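You operate a simulated robot arm through the tools that you are given. There is no shell and no other tool. Be economical: measure what you need, move in short steps, check, and stop when the job is done.

You run a simulated robot arm. Do the job below in one go: nothing can be reset, and whatever is moved stays where it is left.

Task
Shut the second die drawer from the top. Put the small hex nut on the top of the die cabinet. Take the M5 steel ring from the corner bench and put it on top of the square wooden block. Put the black cup on the back of the grey table. Turn the number one middle roller knob to 3. Take the black card and leave it on the back of the winding bench. Take the M12 steel block from the top of the gauge bench and put it on top of the brown rusty cylinder. Open the top die drawer. Do these in any order.

Only the result counts: the job must be done as asked and must still hold three seconds after the hand-in. Knocking over, shifting, dropping, spilling or breaking anything else fails it.

Robot
A 6-joint arm with a two-finger gripper on a trunk, on a base that drives. Base frame: it is fixed to the floor where the robot stands at the start and does not move with it; the origin is under the middle of the robot, x ahead of it, y to its left, z up. Units: mm, degrees, N and s.
It reaches about 1298 mm from its shoulder. Its first joint turns from -149.0 to 149.0 degrees. Places, roughly: back of the grey table (15x52 cm) [400, -920, 720]; back of the winding bench (24x34 cm) [-400, 960, 840]; black card [-1250, -1500, 1000]; black cup (6x6x6 cm) [2500, 600, 900]; number one middle roller knob [-4100, 800, 800]; rusty cylinder (7x7x8 cm) [-1000, -1400, 900]; second die drawer [900, -300, 600]; small hex nut (3x2x2 cm) [2200, 900, 900]; square wooden block (6x6x4 cm) [2300, 600, 900]; steel block [-750, -1000, 1000]; steel ring [2500, 750, 750]; top die drawer [1000, -500, 700]; top of the die cabinet (16x64 cm) [1040, -760, 900]. Payload 1.57 kg.
Tool frame: the origin (TCP) lies between the finger pads and is the grasp point; the fingertips stand 21 mm ahead of it; z points along the fingers, y is the line along which they close. Largest opening 70 mm; the body of the gripper starts 50 mm behind the TCP.
Orientation is that of the tool frame in the base frame, as [roll, pitch, yaw] about the fixed x, y, z axes, in that order (R = Rz(yaw) Ry(pitch) Rx(roll)). With the fingers straight down and closing along the base's y, the tool's x points along the base's -x, its y along +y and its z along -z.

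Tools
- The arm moves only by the tool drive_tool. Its argument "steps" is a list of rows, each a list of 7 numbers: the shift along the base's x, y, z in mm, then the turn, a rotation vector about the base's x, y, z in degrees, then the finger opening in mm, from 0 to 70. In form: [[dx, dy, dz, rx, ry, rz, jaw], ...]. A call has 1 to 12 rows; each row shifts and turns the commanded pose from where the row before left it. Rows are played at 5 a second. More than 50 mm and 8.6 degrees between two rows, or a gripper value outside its range, and nothing of the call is played. A pose out of reach is approached as far as the arm can. The call stops where the force on the tool passes 40 N (or 10 N more than at its start, if that is more) or the arm is blocked; 0.2 s more then pass. The fingers move at their own pace and stop on an object; they squeeze with about 30 N. The grip force told is the motor's: it shows also when the fingers shut on nothing. Time passes only in rows, and 0.2 s behind the last, so rows that do not move let the fingers close. The reply holds the time, the measured pose of the TCP, the force on the tool along the base axes, the opening and the grip force, in the units named above and with some noise, with the torque about the TCP (base axes, N m) and any sound that the robot's microphone picked up.
- Cameras (640 x 400 px; columns grow to the right, rows downward): "scene" is now at [10.2, 131.6, 1743.2]; the picture's right is [-0.58, -0.81, 0.00], its down [-0.76, 0.54, -0.36] and it looks along [0.29, -0.21, -0.93] (base axes); focal length 214 px, centre (320, 200). "wrist" rides on the gripper at [79, 4, -81] in the tool frame; the picture's right is [-0.05, 1.00, 0.00], its down [-0.67, -0.03, -0.74] and it looks along [-0.74, -0.04, 0.67] (tool axes); focal length 256 px, centre (320, 200). There is no depth. A picture from a camera that has moved, and an enlarged one, comes with that camera's place and axes in the base frame and with its lens. The place of the scene camera against the robot may be out by one fixed shift of up to 12 mm in any direction.
- snapshot(camera): a new picture of that camera. No time passes.
- slide_trunk(by): slides the trunk up (or, below 0, down) by that many mm; the arm and the scene camera ride with it, the base frame stays. It gives what a move gives, with no picture.
- base_move(legs): drives the robot by 1 to 6 legs, each [ahead, turn to the left] in mm and degrees, along the robot's own axes; the way and the turn of a leg run together, so that a leg with both is an arc; at most 1500 mm and 180 degrees a leg. The arm and the cameras ride along, it lands a little off, and it stops where it bumps. It gives what a move gives.
- aim_head(pan, tilt): turns the head with the scene camera to pan (to the left, within 155 degrees either way) and tilt (down, from -29 to 69), counted from straight ahead of the robot. It gives what a move gives.
- enlarge(camera, box): a new picture of the part [left, top, right, bottom] of that camera's present view, enlarged. No time passes.
- finish_job(): hands the job in; it is judged then, once.

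Work in short steps. Places have to be worked out from the pictures, the camera data and where the tool is seen: move nearer, look again, correct. Check each grasp and each placing, and mend what went wrong. You have 196 turns and 166 pictures in all, those below and enlarged ones among them. Open the gripper and draw the arm clear of the work before you hand the job in, unless the task says otherwise; then end with one line.

The tools are called after ">>>" as name(argument=value, ...) on one line, values as JSON. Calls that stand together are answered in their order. drive_tool: Moves the arm, as the interface text tells. Its arguments: {"type":"object","properties":{"steps":{"type":"array","items":{"type":"array","items":{"type":"number"}}}},"required":["steps"]} The other tools are called the same way: slide_trunk (by) slides the trunk up or down; base_move (legs) drives the base; aim_head (pan, tilt) turns the head that bears the scene camera; snapshot (camera) takes a picture; enlarge (camera, box) takes an enlarged picture of a part of a camera's view; finish_job () hands the job in.

At the start:

```text
clock: 0.0
position: [476.3, -488.5, 1106.8]
ee_rot: [180.0, 0.0, 179.3]
force: [-0.1, -0.2, -0.7]
torque: [-0.01, 0.03, 0.0]
gripper_width: 69.8
grip_force: 0.1
trunk travel left (down, up): [-788.0, 182.0]
robot x, y, heading: [0.4, -10.3, 0.0]
head pan, tilt: [-35.7, 68.8]
```

scene: 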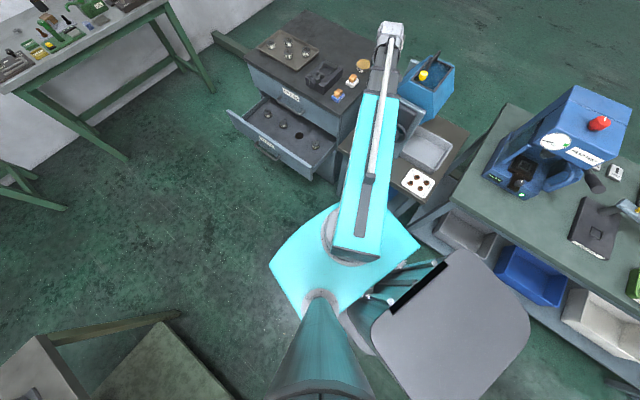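
wrist: 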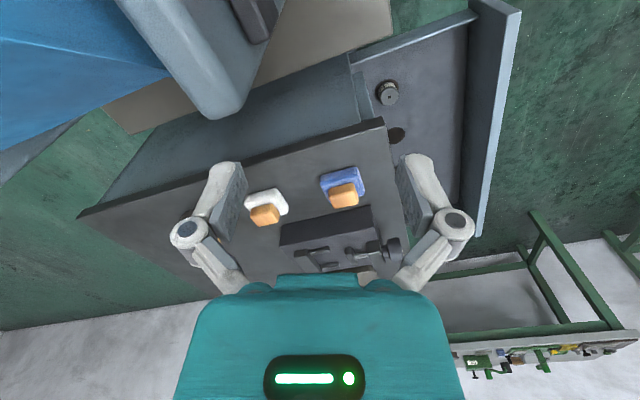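

I start by looking around: the die cabinet first, with the head tilted less.

>>> aim_head(pan=-25, tilt=40)

>>> snapshot(camera="scene")

>>> aim_head(pan=30, tilt=30)

>>> snapshot(camera="scene")

>>> aim_head(pan=100, tilt=35)

>>> snapshot(camera="scene")

>>> aim_head(pan=155, tilt=25)

>>> snapshot(camera="scene")

>>> aim_head(pan=-120, tilt=30)

>>> snapshot(camera="scene")

```text
clock: 0.9
position: [478.0, -488.4, 1107.5]
ee_rot: [179.9, -0.1, 179.4]
force: [-1.0, 0.3, 0.0]
torque: [-0.06, 0.01, -0.01]
gripper_width: 70.0
grip_force: 0.0
trunk travel left (down, up): [-788.0, 182.0]
robot x, y, heading: [0.5, -6.2, -0.1]
head pan, tilt: [-25.0, 40.0]
```

```text
163 pictures are left
camera scene: at [41.8, 128.3, 1779.2], right [-0.42, -0.91, 0.0], down [-0.58, 0.27, -0.77], along [0.69, -0.32, -0.64], focal length 214 px, centre (320, 200)
```

scene: 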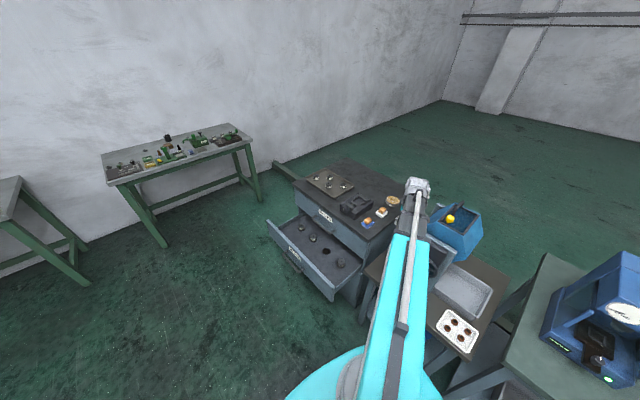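

```text
clock: 2.2
position: [476.7, -488.8, 1107.2]
ee_rot: [-180.0, 0.1, 179.5]
force: [-0.1, 0.0, 0.1]
torque: [-0.01, -0.05, 0.02]
gripper_width: 70.0
grip_force: 0.1
trunk travel left (down, up): [-788.0, 182.0]
robot x, y, heading: [0.3, -9.0, -0.1]
head pan, tilt: [30.0, 30.0]
```

```text
162 pictures are left
camera scene: at [43.1, 209.4, 1794.6], right [0.5, -0.87, 0.0], down [-0.43, -0.25, -0.87], along [0.75, 0.43, -0.5], focal length 214 px, centre (320, 200)
```

scene: 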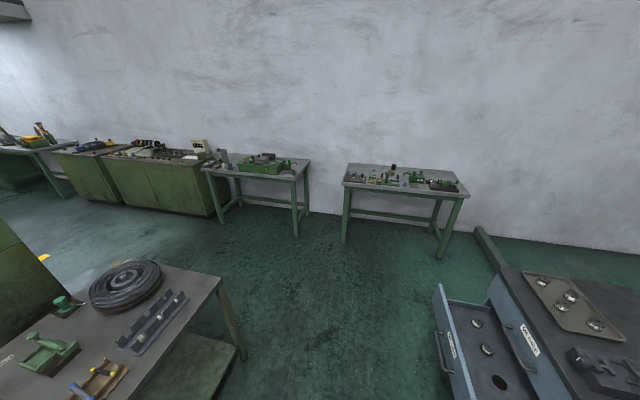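

```text
clock: 3.6
position: [477.8, -488.8, 1106.7]
ee_rot: [180.0, 0.0, 179.4]
force: [0.4, 0.0, 0.2]
torque: [0.0, -0.02, 0.04]
gripper_width: 70.2
grip_force: 0.0
trunk travel left (down, up): [-788.0, 182.0]
robot x, y, heading: [2.6, -10.6, -0.1]
head pan, tilt: [100.0, 35.0]
```

```text
161 pictures are left
camera scene: at [-50.5, 250.9, 1786.9], right [0.98, 0.17, 0.0], down [0.1, -0.56, -0.82], along [-0.14, 0.81, -0.57], focal length 214 px, centre (320, 200)
```

scene: 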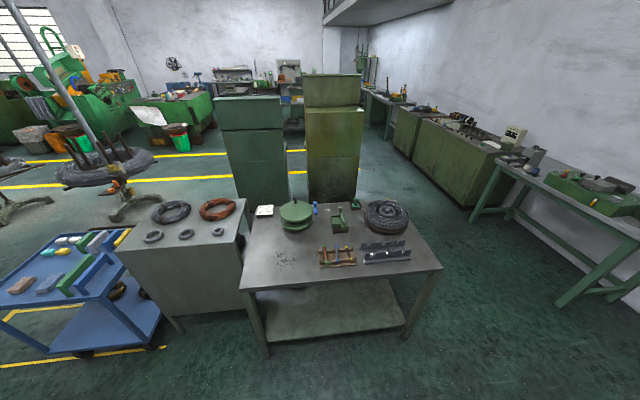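

```text
clock: 4.8
position: [476.4, -488.2, 1106.9]
ee_rot: [-180.0, 0.1, 179.5]
force: [-0.5, 0.4, 0.3]
torque: [-0.02, 0.0, 0.02]
gripper_width: 69.7
grip_force: 0.0
trunk travel left (down, up): [-788.0, 182.0]
robot x, y, heading: [4.3, -8.0, -0.3]
head pan, tilt: [154.7, 25.0]
```

```text
160 pictures are left
camera scene: at [-118.5, 203.5, 1802.6], right [0.43, 0.9, 0.0], down [0.38, -0.18, -0.91], along [-0.82, 0.39, -0.42], focal length 214 px, centre (320, 200)
```

scene: 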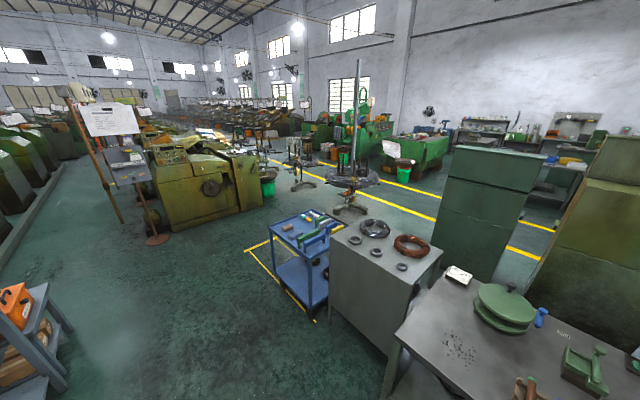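

```text
clock: 8.6
position: [475.9, -488.5, 1106.5]
ee_rot: [180.0, 0.1, 179.4]
force: [-0.3, -0.7, -0.4]
torque: [-0.01, 0.03, -0.01]
gripper_width: 69.9
grip_force: 0.1
trunk travel left (down, up): [-788.0, 182.0]
robot x, y, heading: [3.3, -8.8, 0.0]
head pan, tilt: [-120.0, 30.0]
```

```text
159 pictures are left
camera scene: at [-80.3, 85.8, 1794.7], right [-0.87, 0.5, 0.0], down [0.25, 0.43, -0.87], along [-0.43, -0.75, -0.5], focal length 214 px, centre (320, 200)
```

scene: 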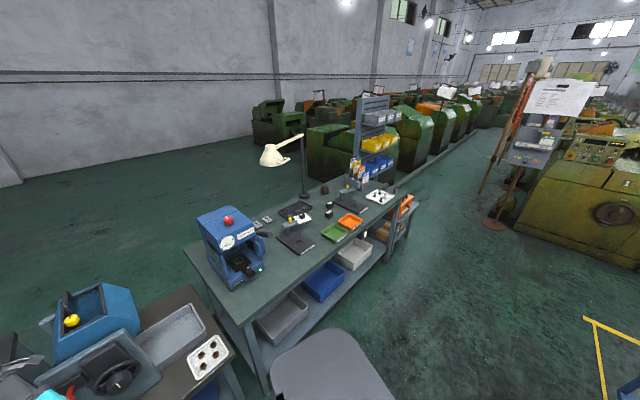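

Overview is clear. Now I look closer at the cabinet and drawers.

>>> aim_head(pan=-25, tilt=45)

>>> enlarge(camera="scene", box=[240, 100, 480, 250])

>>> enlarge(camera="scene", box=[340, 140, 580, 290])

>>> aim_head(pan=18, tilt=30)

>>> enlarge(camera="scene", box=[240, 120, 400, 220])

```text
clock: 10.3
position: [476.6, -488.0, 1107.8]
ee_rot: [-180.0, 0.0, 179.4]
force: [-1.0, -0.5, 0.8]
torque: [-0.02, -0.06, 0.0]
gripper_width: 69.9
grip_force: 0.1
trunk travel left (down, up): [-788.0, 182.0]
robot x, y, heading: [2.5, -8.1, -0.1]
head pan, tilt: [-25.0, 45.0]
```

```text
2.67 times, centred on (360, 175) of scene
camera zoom: at [38.5, 129.8, 1772.1], right [-0.42, -0.91, 0.0], down [-0.64, 0.3, -0.71], along [0.64, -0.3, -0.71], focal length 572 px, centre (213, 267)
```

zoom: 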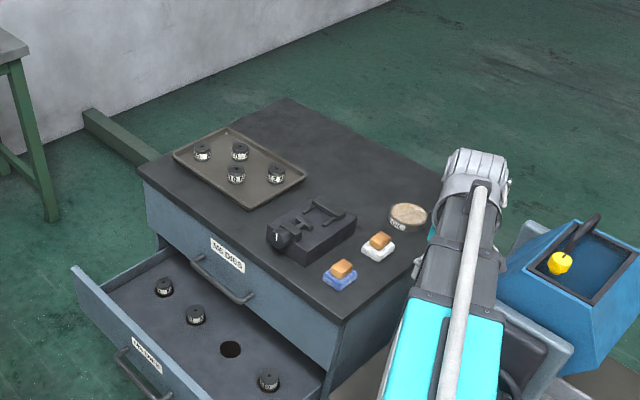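

```text
2.67 times, centred on (460, 215) of scene
camera zoom: at [38.5, 129.8, 1772.1], right [-0.42, -0.91, 0.0], down [-0.64, 0.3, -0.71], along [0.64, -0.3, -0.71], focal length 572 px, centre (-53, 160)
```

zoom: 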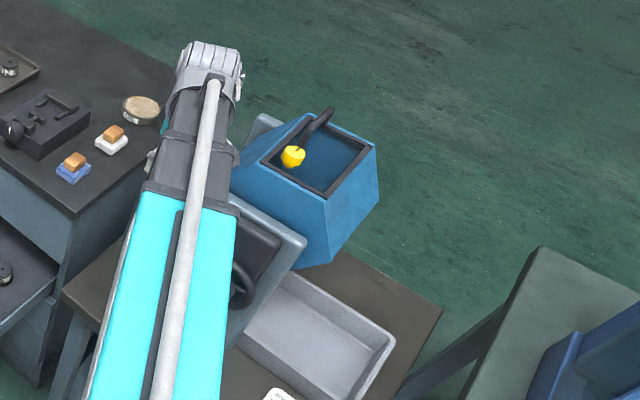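

```text
clock: 11.4
position: [476.7, -488.2, 1106.4]
ee_rot: [-180.0, 0.1, 179.4]
force: [-0.5, 0.2, -0.6]
torque: [-0.03, -0.02, 0.03]
gripper_width: 70.1
grip_force: 0.0
trunk travel left (down, up): [-788.0, 182.0]
robot x, y, heading: [-0.8, -6.8, -0.0]
head pan, tilt: [18.0, 30.0]
```

```text
4.00 times, centred on (320, 170) of scene
camera zoom: at [50.8, 192.1, 1794.6], right [0.31, -0.95, 0.0], down [-0.48, -0.15, -0.87], along [0.82, 0.27, -0.5], focal length 858 px, centre (320, 320)
```

zoom: 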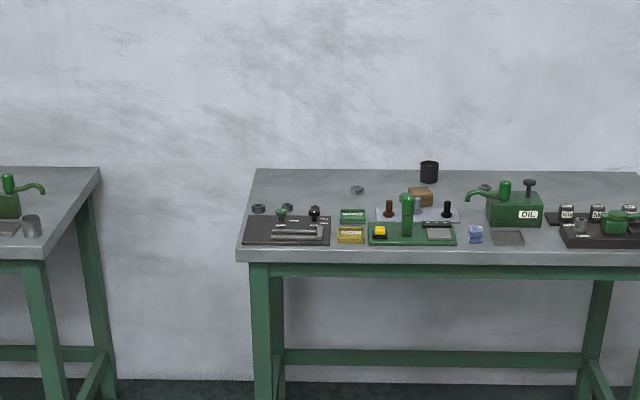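

The cabinet's front faces roughly (-0.32, 0.95); the second drawer is out about 220 mm. I bring the arm in front of the drawers, tipping the fingers to point level at the cabinet.

>>> drive_tool(steps=[[20, 45, 0, 0, 0, 6.17, 0], [20, 45, 0, 0, 0, 6.17, 0], [20, 45, 0, 0, 0, 6.17, 0], [20, 45, 0, -7.76, -2.59, 0, 0], [20, 45, 0, -7.76, -2.59, 0, 0], [20, 45, 0, -7.76, -2.59, 0, 0], [20, 45, 0, -7.76, -2.59, 0, 0], [20, 45, 0, -7.76, -2.59, 0, 0], [20, 45, 0, -7.76, -2.59, 0, 0], [20, 45, 0, -7.76, -2.59, 0, 0], [20, 45, 0, -7.76, -2.59, 0, 0], [20, 45, 0, -7.76, -2.59, 0, 0]])

>>> drive_tool(steps=[[20, 45, -20, -7.76, -2.59, 0, 0], [20, 45, -20, -7.76, -2.59, 0, 0], [20, 35, -20, 0, 0, 0, 0], [20, 25, -20, 0, 0, 0, 0]])

>>> snapshot(camera="wrist")

>>> aim_head(pan=-15, tilt=45)

>>> snapshot(camera="scene")

```text
clock: 14.0
position: [717.6, 57.5, 1241.3]
ee_rot: [-106.4, 0.6, -161.7]
force: [-0.5, -0.6, -0.1]
torque: [-0.02, 0.01, 0.02]
gripper_width: 0.0
grip_force: 28.9
out of reach, approached as far as the arm can: row 5, 6, 7, 8, 9, 10, 11, 12
trunk travel left (down, up): [-788.0, 182.0]
robot x, y, heading: [4.8, -5.0, 0.1]
head pan, tilt: [18.0, 30.0]
```

```text
refused: row 1 steps farther than a row can; nothing moved
```

```text
155 pictures are left
camera wrist: at [619.9, 108.2, 1257.9], right [-0.03, 0.29, -0.96], down [0.41, 0.88, 0.25], along [0.91, -0.38, -0.14], focal length 256 px, centre (320, 200)
```

wrist: 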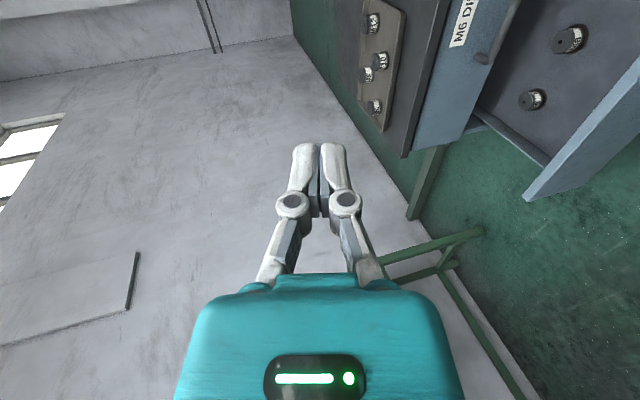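

```text
clock: 15.0
position: [716.8, 56.7, 1239.8]
ee_rot: [-106.6, 0.5, -161.7]
force: [0.4, 0.8, 0.3]
torque: [-0.01, -0.01, -0.02]
gripper_width: 0.2
grip_force: 28.6
trunk travel left (down, up): [-788.0, 182.0]
robot x, y, heading: [6.0, -10.2, -0.2]
head pan, tilt: [-15.0, 45.0]
```

```text
154 pictures are left
camera scene: at [43.6, 143.4, 1772.1], right [-0.26, -0.97, 0.0], down [-0.68, 0.18, -0.71], along [0.68, -0.18, -0.71], focal length 214 px, centre (320, 200)
```

scene: 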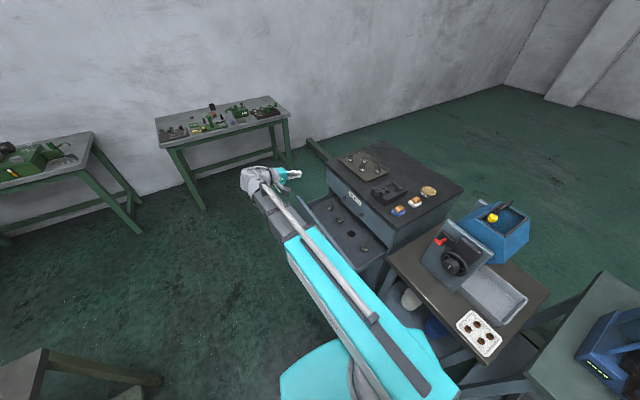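

The pose was too low for the present trunk height, so I lower the trunk and look again.

>>> slide_trunk(by=-350)

>>> drive_tool(steps=[[0, 0, 0, -7.76, -2.59, 0, 0], [0, 0, 0, -7.76, -2.59, 0, 0]])

>>> snapshot(camera="scene")

>>> snapshot(camera="wrist")

```text
clock: 18.4
position: [717.5, 56.6, 890.4]
ee_rot: [-106.5, 0.5, -161.7]
force: [0.1, -0.1, -1.2]
torque: [0.0, -0.01, 0.01]
gripper_width: 0.0
grip_force: 28.5
trunk travel left (down, up): [-438.0, 532.0]
robot x, y, heading: [1.5, -8.2, 0.2]
head pan, tilt: [-15.0, 45.0]
```

```text
clock: 19.0
position: [718.1, 57.3, 943.3]
ee_rot: [-90.1, 0.5, -161.5]
force: [-0.5, -0.5, -0.2]
torque: [-0.01, -0.03, -0.01]
gripper_width: 0.2
grip_force: 28.5
out of reach, approached as far as the arm can: row 1, 2
trunk travel left (down, up): [-438.0, 532.0]
robot x, y, heading: [3.3, -7.9, 0.2]
head pan, tilt: [-15.0, 45.0]
```

```text
153 pictures are left
camera scene: at [43.5, 143.2, 1422.0], right [-0.26, -0.97, 0.0], down [-0.68, 0.18, -0.71], along [0.68, -0.18, -0.71], focal length 214 px, centre (320, 200)
```

scene: 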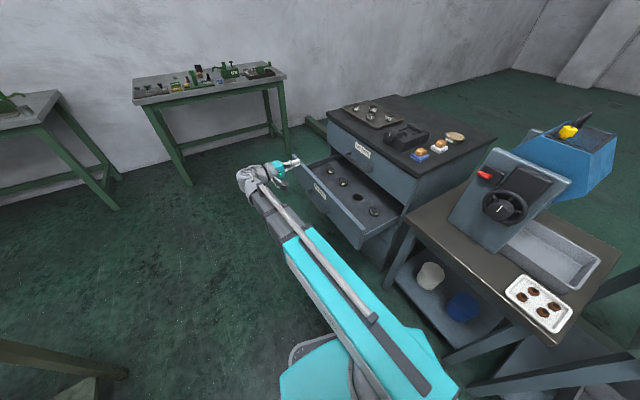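

```text
152 pictures are left
camera wrist: at [618.6, 109.7, 937.4], right [0.06, 0.02, -1.0], down [0.4, 0.92, 0.04], along [0.92, -0.4, 0.05], focal length 256 px, centre (320, 200)
```

wrist: 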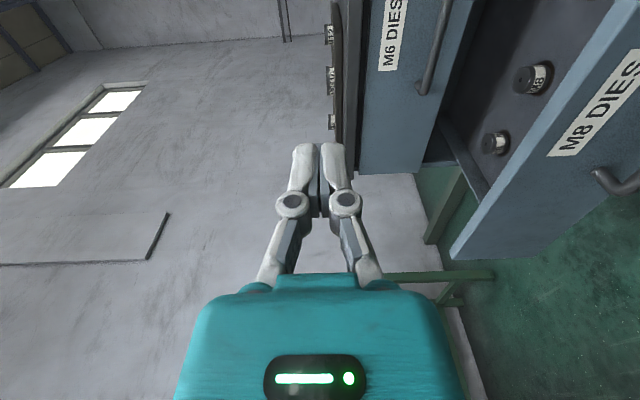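

Still at a limit; lowering the trunk further should free the pose.

>>> slide_trunk(by=-220)

>>> drive_tool(steps=[[0, 0, 0, 0, 0, 0, 0]])

>>> snapshot(camera="wrist")

>>> snapshot(camera="scene")

```text
clock: 21.4
position: [717.7, 56.3, 722.1]
ee_rot: [-90.2, 0.6, -161.4]
force: [0.2, -0.7, -0.1]
torque: [0.01, 0.03, 0.0]
gripper_width: 0.0
grip_force: 28.8
trunk travel left (down, up): [-218.0, 752.0]
robot x, y, heading: [5.4, -5.2, 0.1]
head pan, tilt: [-15.0, 45.0]
```

```text
clock: 21.8
position: [718.3, 56.4, 721.6]
ee_rot: [-90.2, 0.6, -161.4]
force: [0.3, -0.5, -0.4]
torque: [0.01, 0.01, 0.01]
gripper_width: 0.1
grip_force: 28.5
trunk travel left (down, up): [-218.0, 752.0]
robot x, y, heading: [4.5, -6.9, 0.2]
head pan, tilt: [-15.0, 45.0]
```

```text
151 pictures are left
camera wrist: at [618.6, 109.6, 717.2], right [0.06, 0.02, -1.0], down [0.4, 0.92, 0.04], along [0.92, -0.4, 0.04], focal length 256 px, centre (320, 200)
```

wrist: 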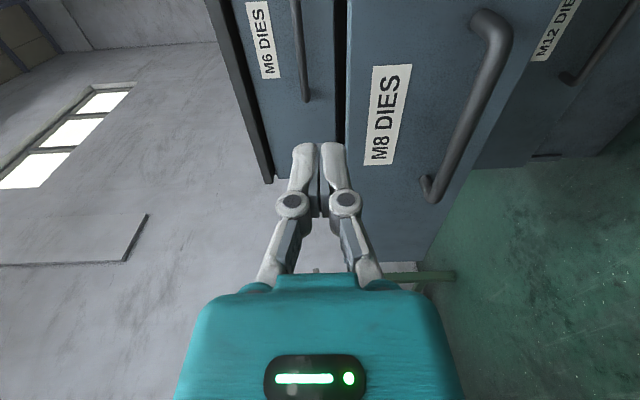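

```text
150 pictures are left
camera scene: at [43.4, 143.2, 1202.1], right [-0.26, -0.97, 0.0], down [-0.68, 0.18, -0.71], along [0.68, -0.18, -0.71], focal length 214 px, centre (320, 200)
```

scene: 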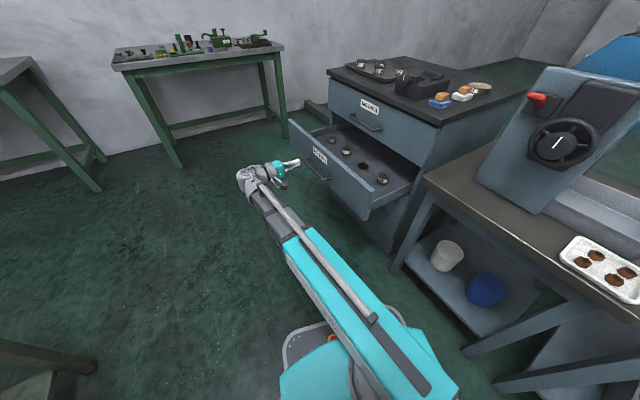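

The M8 drawer's front spans below z≈690, its handle near 570. I go to z≈648 at its middle and push along (0.317,-0.949).

>>> drive_tool(steps=[[32, 11, -25, 0, 0, 0, 0], [32, 11, -25, 0, 0, 0, 0], [31, 10, -24, 0, 0, 0, 0], [12.7, -38, 0, 0, 0, 0, 0], [12.7, -38, 0, 0, 0, 0, 0], [12.7, -38, 0, 0, 0, 0, 0]])

>>> snapshot(camera="wrist")

```text
clock: 23.2
position: [852.3, -25.4, 721.8]
ee_rot: [-90.2, 0.5, -161.6]
force: [-0.4, -0.2, 0.4]
torque: [0.01, -0.01, -0.02]
gripper_width: 0.1
grip_force: 28.6
out of reach, approached as far as the arm can: row 1, 2, 3, 6
trunk travel left (down, up): [-218.0, 752.0]
robot x, y, heading: [2.4, -8.1, 0.3]
head pan, tilt: [-15.0, 45.0]
```

```text
149 pictures are left
camera wrist: at [753.2, 27.8, 717.1], right [0.06, 0.02, -1.0], down [0.4, 0.92, 0.04], along [0.92, -0.4, 0.04], focal length 256 px, centre (320, 200)
```

wrist: 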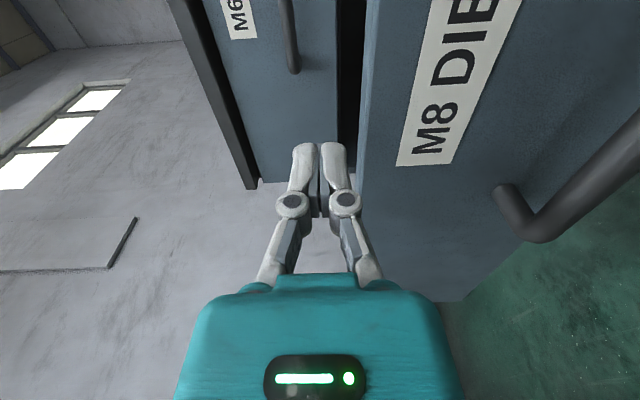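

The arm cannot go lower at this trunk height; I lower the trunk by 75 and then push.

>>> slide_trunk(by=-75)

>>> drive_tool(steps=[[6.3, -19, 0, 0, 0, 0, 0], [6.3, -19, 0, 0, 0, 0, 0], [6.3, -19, 0, 0, 0, 0, 0], [6.3, -19, 0, 0, 0, 0, 0], [6.3, -19, 0, 0, 0, 0, 0], [6.3, -19, 0, 0, 0, 0, 0]])

>>> snapshot(camera="scene")

```text
clock: 24.3
position: [852.9, -24.5, 646.5]
ee_rot: [-90.3, 0.5, -161.5]
force: [0.8, 0.0, 0.6]
torque: [0.01, 0.0, -0.02]
gripper_width: 0.0
grip_force: 28.7
trunk travel left (down, up): [-143.0, 827.0]
robot x, y, heading: [2.7, -8.9, 0.1]
head pan, tilt: [-15.0, 45.0]
```

```text
clock: 25.7
position: [890.9, -140.0, 646.8]
ee_rot: [-90.4, 0.6, -161.6]
force: [0.6, 0.9, -0.7]
torque: [0.0, -0.01, -0.02]
gripper_width: 0.3
grip_force: 28.8
trunk travel left (down, up): [-143.0, 827.0]
robot x, y, heading: [2.9, -6.6, -0.1]
head pan, tilt: [-15.0, 45.0]
```

```text
148 pictures are left
camera scene: at [43.4, 143.3, 1127.0], right [-0.26, -0.97, 0.0], down [-0.68, 0.18, -0.71], along [0.68, -0.18, -0.71], focal length 214 px, centre (320, 200)
```

scene: 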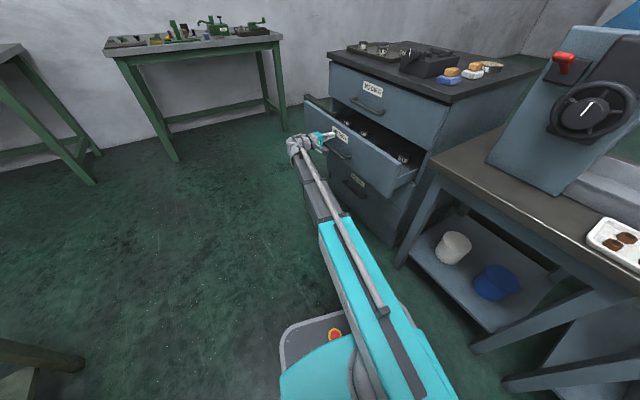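

The drawer is sliding in smoothly. I keep pushing until it stops.

>>> drive_tool(steps=[[6.3, -19, 0, 0, 0, 0, 0], [6.3, -19, 0, 0, 0, 0, 0], [6.3, -19, 0, 0, 0, 0, 0], [6.3, -19, 0, 0, 0, 0, 0], [6.3, -19, 0, 0, 0, 0, 0], [3.2, -9.5, 0, 0, 0, 0, 0], [3.2, -9.5, 0, 0, 0, 0, 0], [3.2, -9.5, 0, 0, 0, 0, 0], [3.2, -9.5, 0, 0, 0, 0, 0], [3.2, -9.5, 0, 0, 0, 0, 0], [3.2, -9.5, 0, 0, 0, 0, 0], [3.2, -9.5, 0, 0, 0, 0, 0]])

>>> snapshot(camera="scene")

>>> snapshot(camera="wrist")

```text
clock: 28.3
position: [941.2, -292.9, 646.4]
ee_rot: [-90.4, 0.6, -161.4]
force: [-1.8, 9.0, 3.0]
torque: [-0.1, -0.03, -0.09]
gripper_width: 5.9
grip_force: 28.6
trunk travel left (down, up): [-143.0, 827.0]
robot x, y, heading: [1.6, -11.6, 0.2]
head pan, tilt: [-15.0, 45.0]
stopped in row 12: the force on the tool passed its limit at 49 N (the readings are from after the stop); the commanded pose is now the measured one
```

```text
147 pictures are left
camera scene: at [43.0, 143.7, 1127.1], right [-0.26, -0.97, 0.0], down [-0.68, 0.18, -0.71], along [0.68, -0.18, -0.71], focal length 214 px, centre (320, 200)
```

scene: 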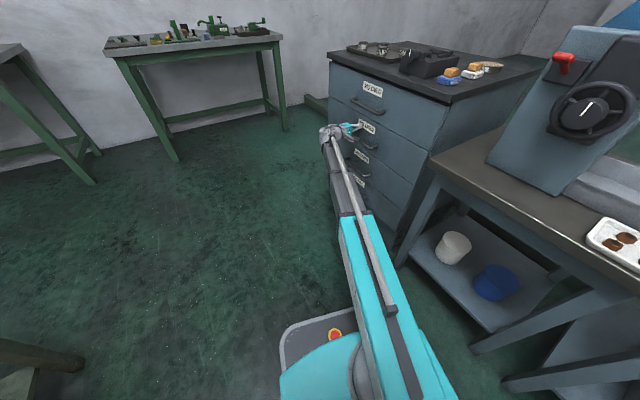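

```text
146 pictures are left
camera wrist: at [842.6, -241.1, 642.2], right [0.06, 0.03, -1.0], down [0.39, 0.92, 0.05], along [0.92, -0.4, 0.04], focal length 256 px, centre (320, 200)
```

wrist: 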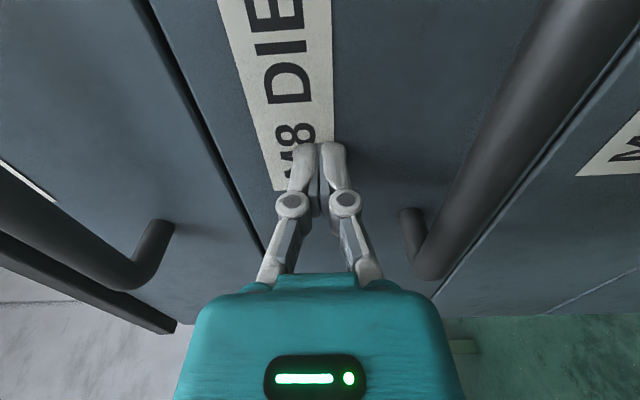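

M8 drawer is flush. The M6 handle bar I judge at z≈753, about 40 mm out from the front. I back off, rise and open the jaws to look.

>>> drive_tool(steps=[[-12, 36, 0, 0, 0, 0, 0], [-12, 36, 0, 0, 0, 0, 0], [-12, 36, 36, 0, 0, 0, 50], [0, 0, 36, 0, 0, 0, 50], [0, 0, 35, 0, 0, 0, 50]])

>>> snapshot(camera="wrist")

```text
refused: row 3 steps farther than a row can; nothing moved
```

```text
145 pictures are left
camera wrist: at [842.6, -241.1, 642.2], right [0.06, 0.03, -1.0], down [0.39, 0.92, 0.05], along [0.92, -0.4, 0.04], focal length 256 px, centre (320, 200)
```

wrist: 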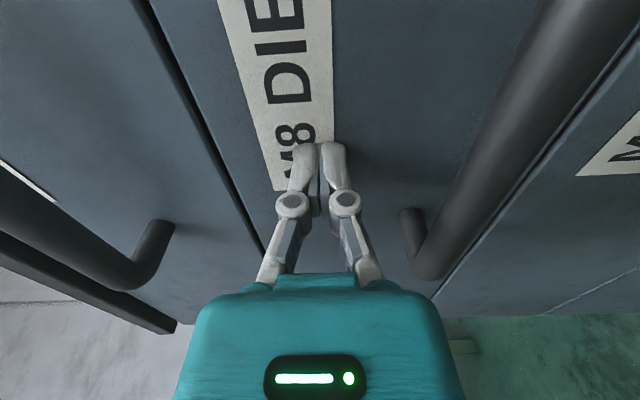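

One row was over 50 mm; I resend it split.

>>> drive_tool(steps=[[-12, 36, 0, 0, 0, 0, 0], [-12, 36, 0, 0, 0, 0, 0], [-8, 24, 30, 0, 0, 0, 50], [0, 0, 40, 0, 0, 0, 50], [0, 0, 37, 0, 0, 0, 50]])

>>> snapshot(camera="wrist")

```text
clock: 29.5
position: [909.8, -196.4, 646.6]
ee_rot: [-90.4, 0.5, -161.5]
force: [0.1, 0.4, 0.1]
torque: [-0.01, -0.01, 0.0]
gripper_width: 49.6
grip_force: 0.2
out of reach, approached as far as the arm can: row 3, 4, 5
trunk travel left (down, up): [-143.0, 827.0]
robot x, y, heading: [0.9, -9.7, -0.0]
head pan, tilt: [-15.0, 45.0]
```

```text
144 pictures are left
camera wrist: at [810.5, -144.7, 641.7], right [0.06, 0.03, -1.0], down [0.4, 0.92, 0.05], along [0.92, -0.4, 0.04], focal length 256 px, centre (320, 200)
```

wrist: 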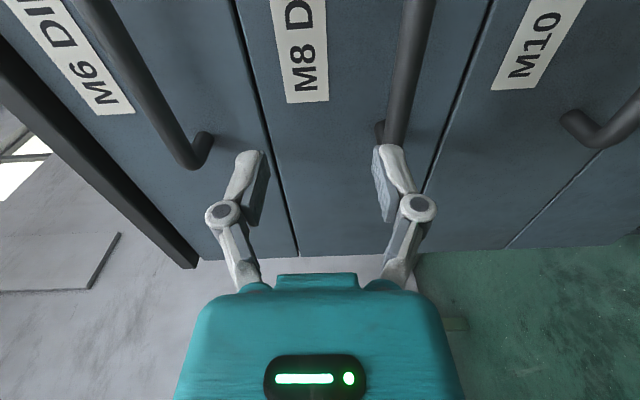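

The arm turns out to be a planar one: height comes from the trunk (and wrist pitch). Two views give the bar at z≈748 and d≈555; I raise the trunk 102.

>>> slide_trunk(by=102)

>>> snapshot(camera="wrist")

```text
clock: 30.9
position: [909.3, -197.3, 748.0]
ee_rot: [-90.4, 0.5, -161.6]
force: [0.3, -0.2, -0.2]
torque: [-0.04, 0.02, -0.02]
gripper_width: 50.1
grip_force: 0.0
trunk travel left (down, up): [-245.0, 725.0]
robot x, y, heading: [2.3, -10.5, -0.0]
head pan, tilt: [-15.0, 45.0]
```

```text
143 pictures are left
camera wrist: at [810.5, -144.9, 743.7], right [0.06, 0.03, -1.0], down [0.4, 0.92, 0.05], along [0.92, -0.4, 0.04], focal length 256 px, centre (320, 200)
```

wrist: 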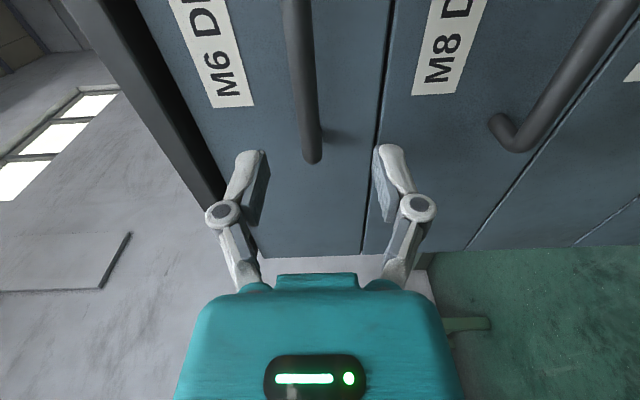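

The bar is between the fingers. I advance 80 mm, shifting 30 mm toward the bar's middle, and close.

>>> drive_tool(steps=[[-14, -5, 0, 0, 0, 0, 50], [-14, -5, 0, 0, 0, 0, 50], [6.3, -19, 0, 0, 0, 0, 50], [6.3, -19, 0, 0, 0, 0, 50], [6.3, -19, 0, 0, 0, 0, 50], [6.3, -19, 0, 0, 0, 0, 50], [0, 0, 0, 0, 0, 0, 0], [0, 0, 0, 0, 0, 0, 0], [0, 0, 0, 0, 0, 0, 0]])

>>> snapshot(camera="wrist")

```text
clock: 32.7
position: [904.0, -282.6, 757.3]
ee_rot: [-89.3, 0.2, -161.3]
force: [6.0, -0.4, 50.0]
torque: [-0.19, 0.12, -0.62]
gripper_width: 14.9
grip_force: 29.9
trunk travel left (down, up): [-245.0, 725.0]
robot x, y, heading: [3.3, -6.0, 0.3]
head pan, tilt: [-15.0, 45.0]
stopped in row 9: the force on the tool passed its limit at 46 N (the readings are from after the stop); the commanded pose is now the measured one
```

```text
142 pictures are left
camera wrist: at [805.0, -230.3, 751.0], right [0.06, 0.0, -1.0], down [0.39, 0.92, 0.03], along [0.92, -0.39, 0.05], focal length 256 px, centre (320, 200)
```

wrist: 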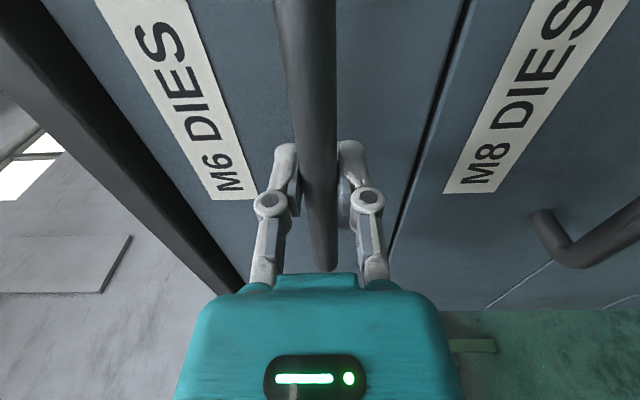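

Gripped, but the bar sits a bit higher; I relieve the vertical load with the trunk.

>>> slide_trunk(by=9)

```text
clock: 33.3
position: [903.9, -282.4, 756.7]
ee_rot: [-90.2, 0.4, -161.5]
force: [-21.8, 11.7, -16.9]
torque: [0.05, 0.22, 0.38]
gripper_width: 15.2
grip_force: 32.4
trunk travel left (down, up): [-254.0, 716.0]
robot x, y, heading: [-1.8, -5.8, 0.1]
head pan, tilt: [-15.0, 45.0]
```

Now I pull outward along (-0.317, 0.949), in small steps.

>>> drive_tool(steps=[[-3.2, 9.5, 0, 0, 0, 0, 0], [-6.3, 19, 0, 0, 0, 0, 0], [-6.3, 19, 0, 0, 0, 0, 0], [-6.3, 19, 0, 0, 0, 0, 0], [-6.3, 19, 0, 0, 0, 0, 0], [-6.3, 19, 0, 0, 0, 0, 0]])

>>> snapshot(camera="scene")

```text
clock: 34.7
position: [873.1, -176.9, 757.1]
ee_rot: [-90.1, 0.2, -161.4]
force: [-16.6, -2.2, -25.5]
torque: [0.0, 0.16, 0.4]
gripper_width: 15.1
grip_force: 31.8
trunk travel left (down, up): [-254.0, 716.0]
robot x, y, heading: [6.9, -8.6, 0.2]
head pan, tilt: [-15.0, 45.0]
```

```text
141 pictures are left
camera scene: at [44.8, 142.7, 1237.9], right [-0.26, -0.97, 0.0], down [-0.68, 0.18, -0.71], along [0.68, -0.18, -0.71], focal length 214 px, centre (320, 200)
```

scene: 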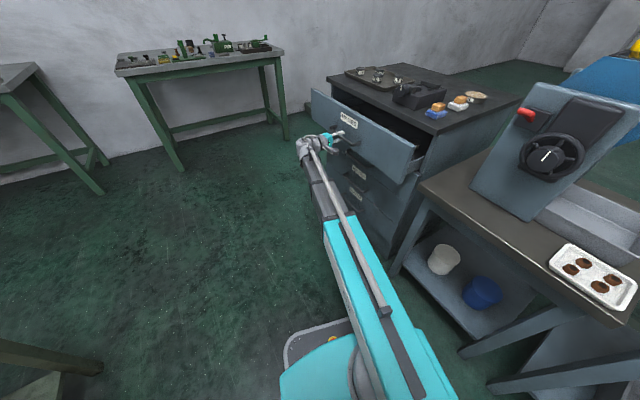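

It opens. I pull on to about the same opening the second drawer had (~240 mm).

>>> drive_tool(steps=[[-6.3, 19, 0, 0, 0, 0, 0], [-6.3, 19, 0, 0, 0, 0, 0], [-6.3, 19, 0, 0, 0, 0, 0], [-6.3, 19, 0, 0, 0, 0, 0], [-6.3, 19, 0, 0, 0, 0, 0], [-6.3, 19, 0, 0, 0, 0, 0], [-6.3, 19, 0, 0, 0, 0, 0]])

>>> snapshot(camera="scene")

```text
clock: 36.3
position: [828.7, -42.5, 755.9]
ee_rot: [-89.9, 0.1, -160.9]
force: [26.4, 9.7, -8.3]
torque: [-0.11, 0.42, 0.2]
gripper_width: 15.5
grip_force: 32.3
trunk travel left (down, up): [-254.0, 716.0]
robot x, y, heading: [4.1, -8.3, 0.1]
head pan, tilt: [-15.0, 45.0]
```

```text
140 pictures are left
camera scene: at [46.2, 144.0, 1237.8], right [-0.26, -0.97, 0.0], down [-0.69, 0.18, -0.71], along [0.68, -0.18, -0.71], focal length 214 px, centre (320, 200)
```

scene: 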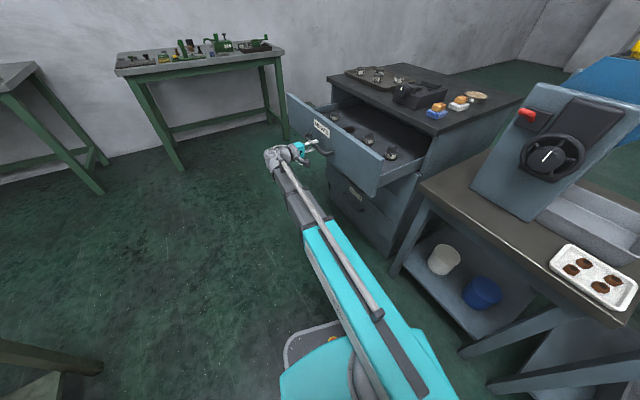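

Opened about 250 mm; I pull a bit further to see whether the stop is reached.

>>> drive_tool(steps=[[-4.8, 14.2, 0, 0, 0, 0, 0], [-4.8, 14.2, 0, 0, 0, 0, 0], [-4.8, 14.2, 0, 0, 0, 0, 0], [-4.8, 14.2, 0, 0, 0, 0, 0], [-4.8, 14.2, 0, 0, 0, 0, 0]])

```text
clock: 37.5
position: [805.7, 26.1, 756.8]
ee_rot: [-90.0, 0.0, -160.9]
force: [26.8, 12.0, -6.6]
torque: [0.03, 0.06, 0.25]
gripper_width: 15.3
grip_force: 32.3
trunk travel left (down, up): [-254.0, 716.0]
robot x, y, heading: [2.4, -12.0, -0.1]
head pan, tilt: [-15.0, 45.0]
```

Still moving freely; I continue until the stop or another 100 mm.

>>> drive_tool(steps=[[-4.8, 14.2, 0, 0, 0, 0, 0], [-4.8, 14.2, 0, 0, 0, 0, 0], [-4.8, 14.2, 0, 0, 0, 0, 0], [-4.8, 14.2, 0, 0, 0, 0, 0], [-4.8, 14.2, 0, 0, 0, 0, 0], [-4.8, 14.2, 0, 0, 0, 0, 0]])

>>> snapshot(camera="scene")

```text
clock: 39.0
position: [773.3, 102.2, 757.6]
ee_rot: [-90.3, 0.2, -161.7]
force: [4.9, -13.5, -7.2]
torque: [0.04, 0.33, 0.66]
gripper_width: 15.7
grip_force: 31.9
trunk travel left (down, up): [-254.0, 716.0]
robot x, y, heading: [-0.2, -9.6, 0.2]
head pan, tilt: [-15.0, 45.0]
stopped in row 6: the force on the tool passed its limit at 58 N (the readings are from after the stop); the commanded pose is now the measured one
```

```text
139 pictures are left
camera scene: at [44.5, 142.4, 1238.0], right [-0.26, -0.97, 0.0], down [-0.68, 0.18, -0.71], along [0.68, -0.18, -0.71], focal length 214 px, centre (320, 200)
```

scene: 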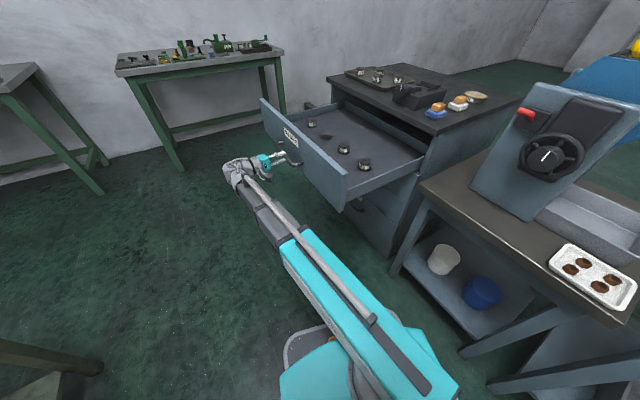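

The drawer is at its stop (about 405 mm). I release and back off.

>>> drive_tool(steps=[[0, 0, 0, 0, 0, 0, 50], [0, 0, 0, 0, 0, 0, 50], [-8, 24, 0, 0, 0, 0, 50], [-12, 36, 0, 0, 0, 0, 50], [-12, 36, 0, 0, 0, 0, 50]])

>>> snapshot(camera="wrist")

```text
clock: 40.2
position: [737.1, 201.2, 759.1]
ee_rot: [-90.0, 0.2, -161.8]
force: [0.0, -0.4, -1.0]
torque: [-0.01, 0.01, -0.02]
gripper_width: 50.1
grip_force: 0.2
trunk travel left (down, up): [-254.0, 716.0]
robot x, y, heading: [4.6, -9.7, -0.0]
head pan, tilt: [-15.0, 45.0]
```

```text
138 pictures are left
camera wrist: at [639.8, 253.5, 753.9], right [0.05, 0.02, -1.0], down [0.4, 0.92, 0.04], along [0.92, -0.4, 0.04], focal length 256 px, centre (320, 200)
```

wrist: 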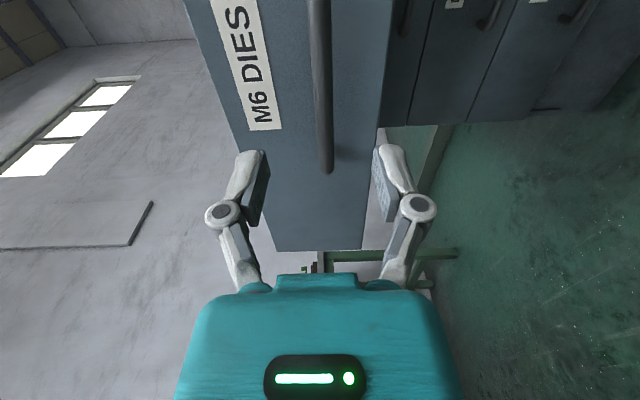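

Both drawers are done. I raise the trunk, point the fingers down, and then drive around the open drawer to the corner bench.

>>> slide_trunk(by=640)

>>> drive_tool(steps=[[-15, 0, -20, 8.1, 2.7, 0, 60], [-15, 0, -20, 8.1, 2.7, 0, 60], [-15, 0, -20, 8.1, 2.7, 0, 60], [-15, -10, -20, 8.1, 2.7, 0, 60], [-15, -10, -20, 8.1, 2.7, 0, 60], [-15, -10, -20, 8.1, 2.7, 0, 60], [-15, -10, -20, 8.1, 2.7, 0, 60], [-15, -10, -20, 8.1, 2.7, 0, 60], [-15, -10, -20, 8.1, 2.7, 0, 60], [-15, -10, -6, 8.1, 2.7, 0, 60], [-15, -10, 0, 4.4, 1.5, 0, 60]])

>>> base_move(legs=[[0, 30], [1200, 0]])

>>> aim_head(pan=-20, tilt=35)

>>> snapshot(camera="scene")

```text
refused: 640 is not a number from -400 to 400
```

```text
clock: 42.6
position: [576.6, 119.1, 573.5]
ee_rot: [179.7, -0.2, -161.9]
force: [0.1, 0.6, 0.2]
torque: [-0.03, 0.04, 0.01]
gripper_width: 60.2
grip_force: 0.0
out of reach, approached as far as the arm can: row 1, 2, 3, 8, 9
trunk travel left (down, up): [-254.0, 716.0]
robot x, y, heading: [1.4, -6.9, -0.1]
head pan, tilt: [-15.0, 45.0]
```

```text
clock: 52.1
position: [1478.4, 988.4, 572.6]
ee_rot: [179.8, -0.2, -132.1]
force: [-0.1, 0.0, 0.4]
torque: [-0.01, -0.02, 0.01]
gripper_width: 59.8
grip_force: 0.0
trunk travel left (down, up): [-254.0, 716.0]
robot x, y, heading: [1040.5, 588.8, 30.2]
head pan, tilt: [-15.0, 45.0]
```

```text
clock: 52.9
position: [1478.3, 987.7, 573.2]
ee_rot: [179.9, -0.3, -132.1]
force: [-0.1, -0.6, -0.4]
torque: [-0.01, 0.04, 0.02]
gripper_width: 60.1
grip_force: 0.0
trunk travel left (down, up): [-254.0, 716.0]
robot x, y, heading: [1042.8, 591.1, 30.2]
head pan, tilt: [-20.0, 35.0]
```

```text
137 pictures are left
camera scene: at [1013.0, 734.1, 1252.8], right [0.18, -0.98, 0.0], down [-0.57, -0.1, -0.82], along [0.81, 0.14, -0.57], focal length 214 px, centre (320, 200)
```

scene: 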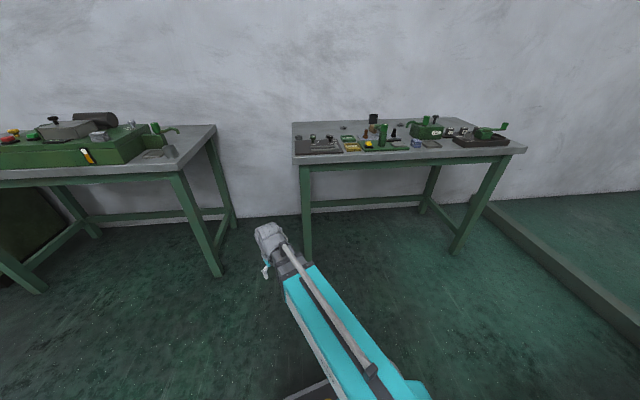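

Bench top is near z 850. I raise the trunk fully and drive up in front of the bench.

>>> slide_trunk(by=400)

>>> slide_trunk(by=200)

>>> base_move(legs=[[0, -40], [430, 0], [0, 29]])

>>> aim_head(pan=0, tilt=45)

>>> snapshot(camera="scene")

>>> snapshot(camera="wrist")

```text
clock: 56.7
position: [1478.2, 988.1, 973.0]
ee_rot: [179.8, -0.3, -132.2]
force: [0.3, -0.7, 0.1]
torque: [0.06, -0.03, 0.0]
gripper_width: 60.1
grip_force: 0.1
trunk travel left (down, up): [-654.0, 316.0]
robot x, y, heading: [1042.3, 586.6, 30.2]
head pan, tilt: [-20.0, 35.0]
```

```text
clock: 58.9
position: [1477.0, 989.2, 1172.9]
ee_rot: [179.8, -0.2, -132.1]
force: [-0.8, -0.5, 0.2]
torque: [-0.02, 0.03, -0.04]
gripper_width: 60.3
grip_force: 0.0
trunk travel left (down, up): [-854.0, 116.0]
robot x, y, heading: [1043.1, 588.0, 30.1]
head pan, tilt: [-20.0, 35.0]
```

```text
clock: 66.8
position: [1970.5, 819.4, 1173.2]
ee_rot: [179.8, -0.2, -143.2]
force: [0.4, 0.1, -0.2]
torque: [-0.02, 0.04, -0.01]
gripper_width: 59.9
grip_force: 0.1
trunk travel left (down, up): [-854.0, 116.0]
robot x, y, heading: [1477.0, 496.6, 18.5]
head pan, tilt: [-20.0, 35.0]
```

```text
clock: 67.6
position: [1970.4, 819.3, 1173.0]
ee_rot: [179.9, -0.3, -143.1]
force: [0.0, 0.3, 1.2]
torque: [-0.02, 0.0, 0.03]
gripper_width: 59.9
grip_force: 0.0
trunk travel left (down, up): [-854.0, 116.0]
robot x, y, heading: [1469.9, 498.3, 18.6]
head pan, tilt: [0.0, 45.0]
```

```text
136 pictures are left
camera scene: at [1459.7, 677.2, 1838.0], right [0.32, -0.95, 0.0], down [-0.67, -0.22, -0.71], along [0.67, 0.22, -0.71], focal length 214 px, centre (320, 200)
```

scene: 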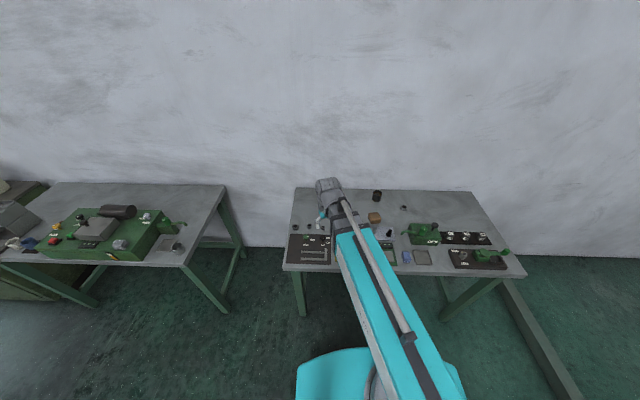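

```text
135 pictures are left
camera wrist: at [1906.6, 776.2, 1253.9], right [-0.56, 0.83, 0.0], down [0.56, 0.37, 0.74], along [0.62, 0.41, -0.67], focal length 256 px, centre (320, 200)
```

wrist: 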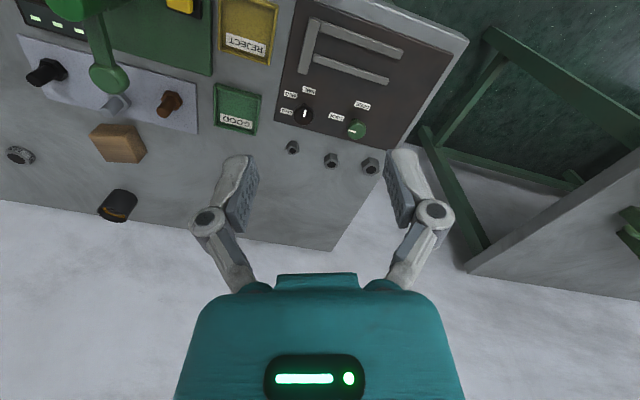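

I see three hex nuts, a wooden block, the black cup and a ring. I enlarge for details.

>>> enlarge(camera="wrist", box=[240, 100, 400, 200])

>>> enlarge(camera="scene", box=[280, 175, 440, 275])

>>> enlarge(camera="scene", box=[380, 180, 540, 280])

```text
4.00 times, centred on (320, 150) of wrist
camera zoom: at [1906.6, 776.2, 1253.9], right [-0.56, 0.83, 0.0], down [0.56, 0.37, 0.74], along [0.62, 0.41, -0.67], focal length 1024 px, centre (320, 400)
```

zoom: 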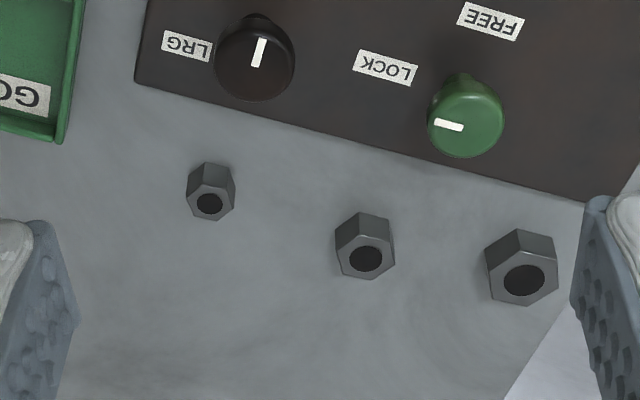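

```text
4.00 times, centred on (360, 225) of scene
camera zoom: at [1459.7, 677.2, 1838.0], right [0.32, -0.95, 0.0], down [-0.67, -0.22, -0.71], along [0.67, 0.22, -0.71], focal length 858 px, centre (160, 100)
```

zoom: 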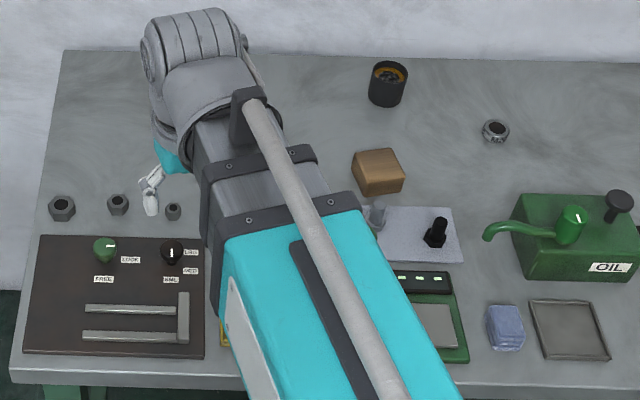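

```text
4.00 times, centred on (460, 230) of scene
camera zoom: at [1459.7, 677.2, 1838.0], right [0.32, -0.95, 0.0], down [-0.67, -0.22, -0.71], along [0.67, 0.22, -0.71], focal length 858 px, centre (-240, 80)
```

zoom: 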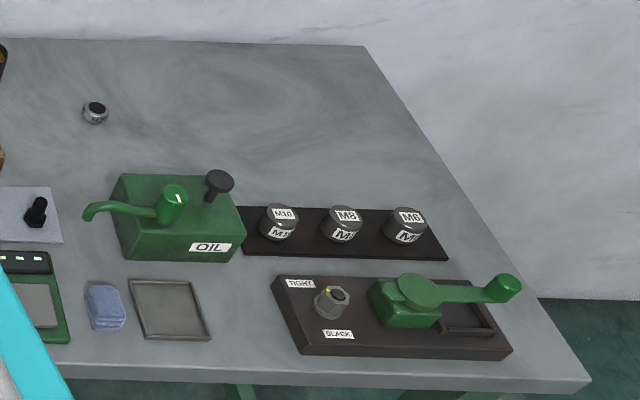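

The arm hides part of the bench. I turn the wrist so its camera looks along the bench and look for the other ring.

>>> drive_tool(steps=[[-10, 10, 0, 0, 0, -8.5, 60], [-10, 10, 0, 0, 0, -8.5, 60], [-10, 10, 0, 0, 0, -8.5, 60], [-10, 10, 0, 0, 0, -8.5, 60], [-10, 10, 0, 0, 0, -8.5, 60], [-10, 10, 0, 0, 0, -8.5, 60]])

>>> snapshot(camera="wrist")

>>> enlarge(camera="scene", box=[280, 175, 440, 275])

```text
clock: 69.0
position: [1910.8, 879.2, 1172.9]
ee_rot: [179.7, -0.2, 165.6]
force: [-0.4, 0.5, 0.5]
torque: [0.0, -0.01, 0.0]
gripper_width: 60.0
grip_force: 0.1
trunk travel left (down, up): [-854.0, 116.0]
robot x, y, heading: [1469.1, 501.0, 18.7]
head pan, tilt: [0.0, 45.0]
```

```text
131 pictures are left
camera wrist: at [1836.7, 903.9, 1253.9], right [0.3, 0.95, 0.0], down [0.64, -0.2, 0.74], along [0.71, -0.22, -0.67], focal length 256 px, centre (320, 200)
```

wrist: 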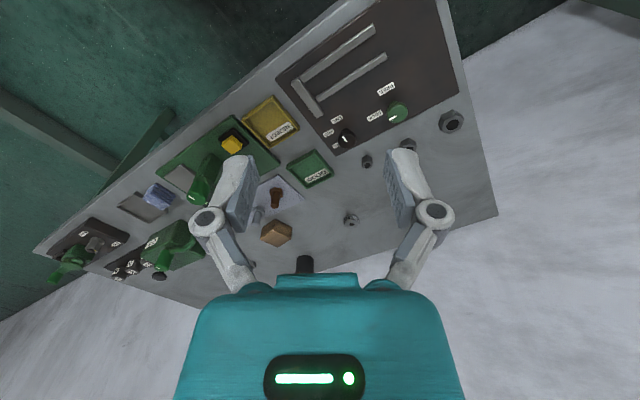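

```text
4.00 times, centred on (360, 225) of scene
camera zoom: at [1459.7, 677.1, 1838.0], right [0.32, -0.95, 0.0], down [-0.67, -0.22, -0.71], along [0.67, 0.22, -0.71], focal length 858 px, centre (160, 100)
```

zoom: 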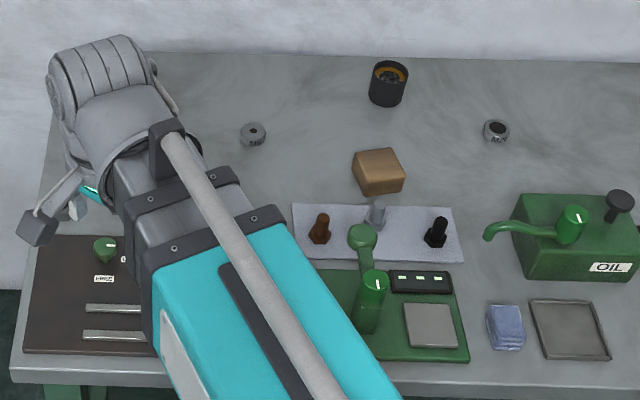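

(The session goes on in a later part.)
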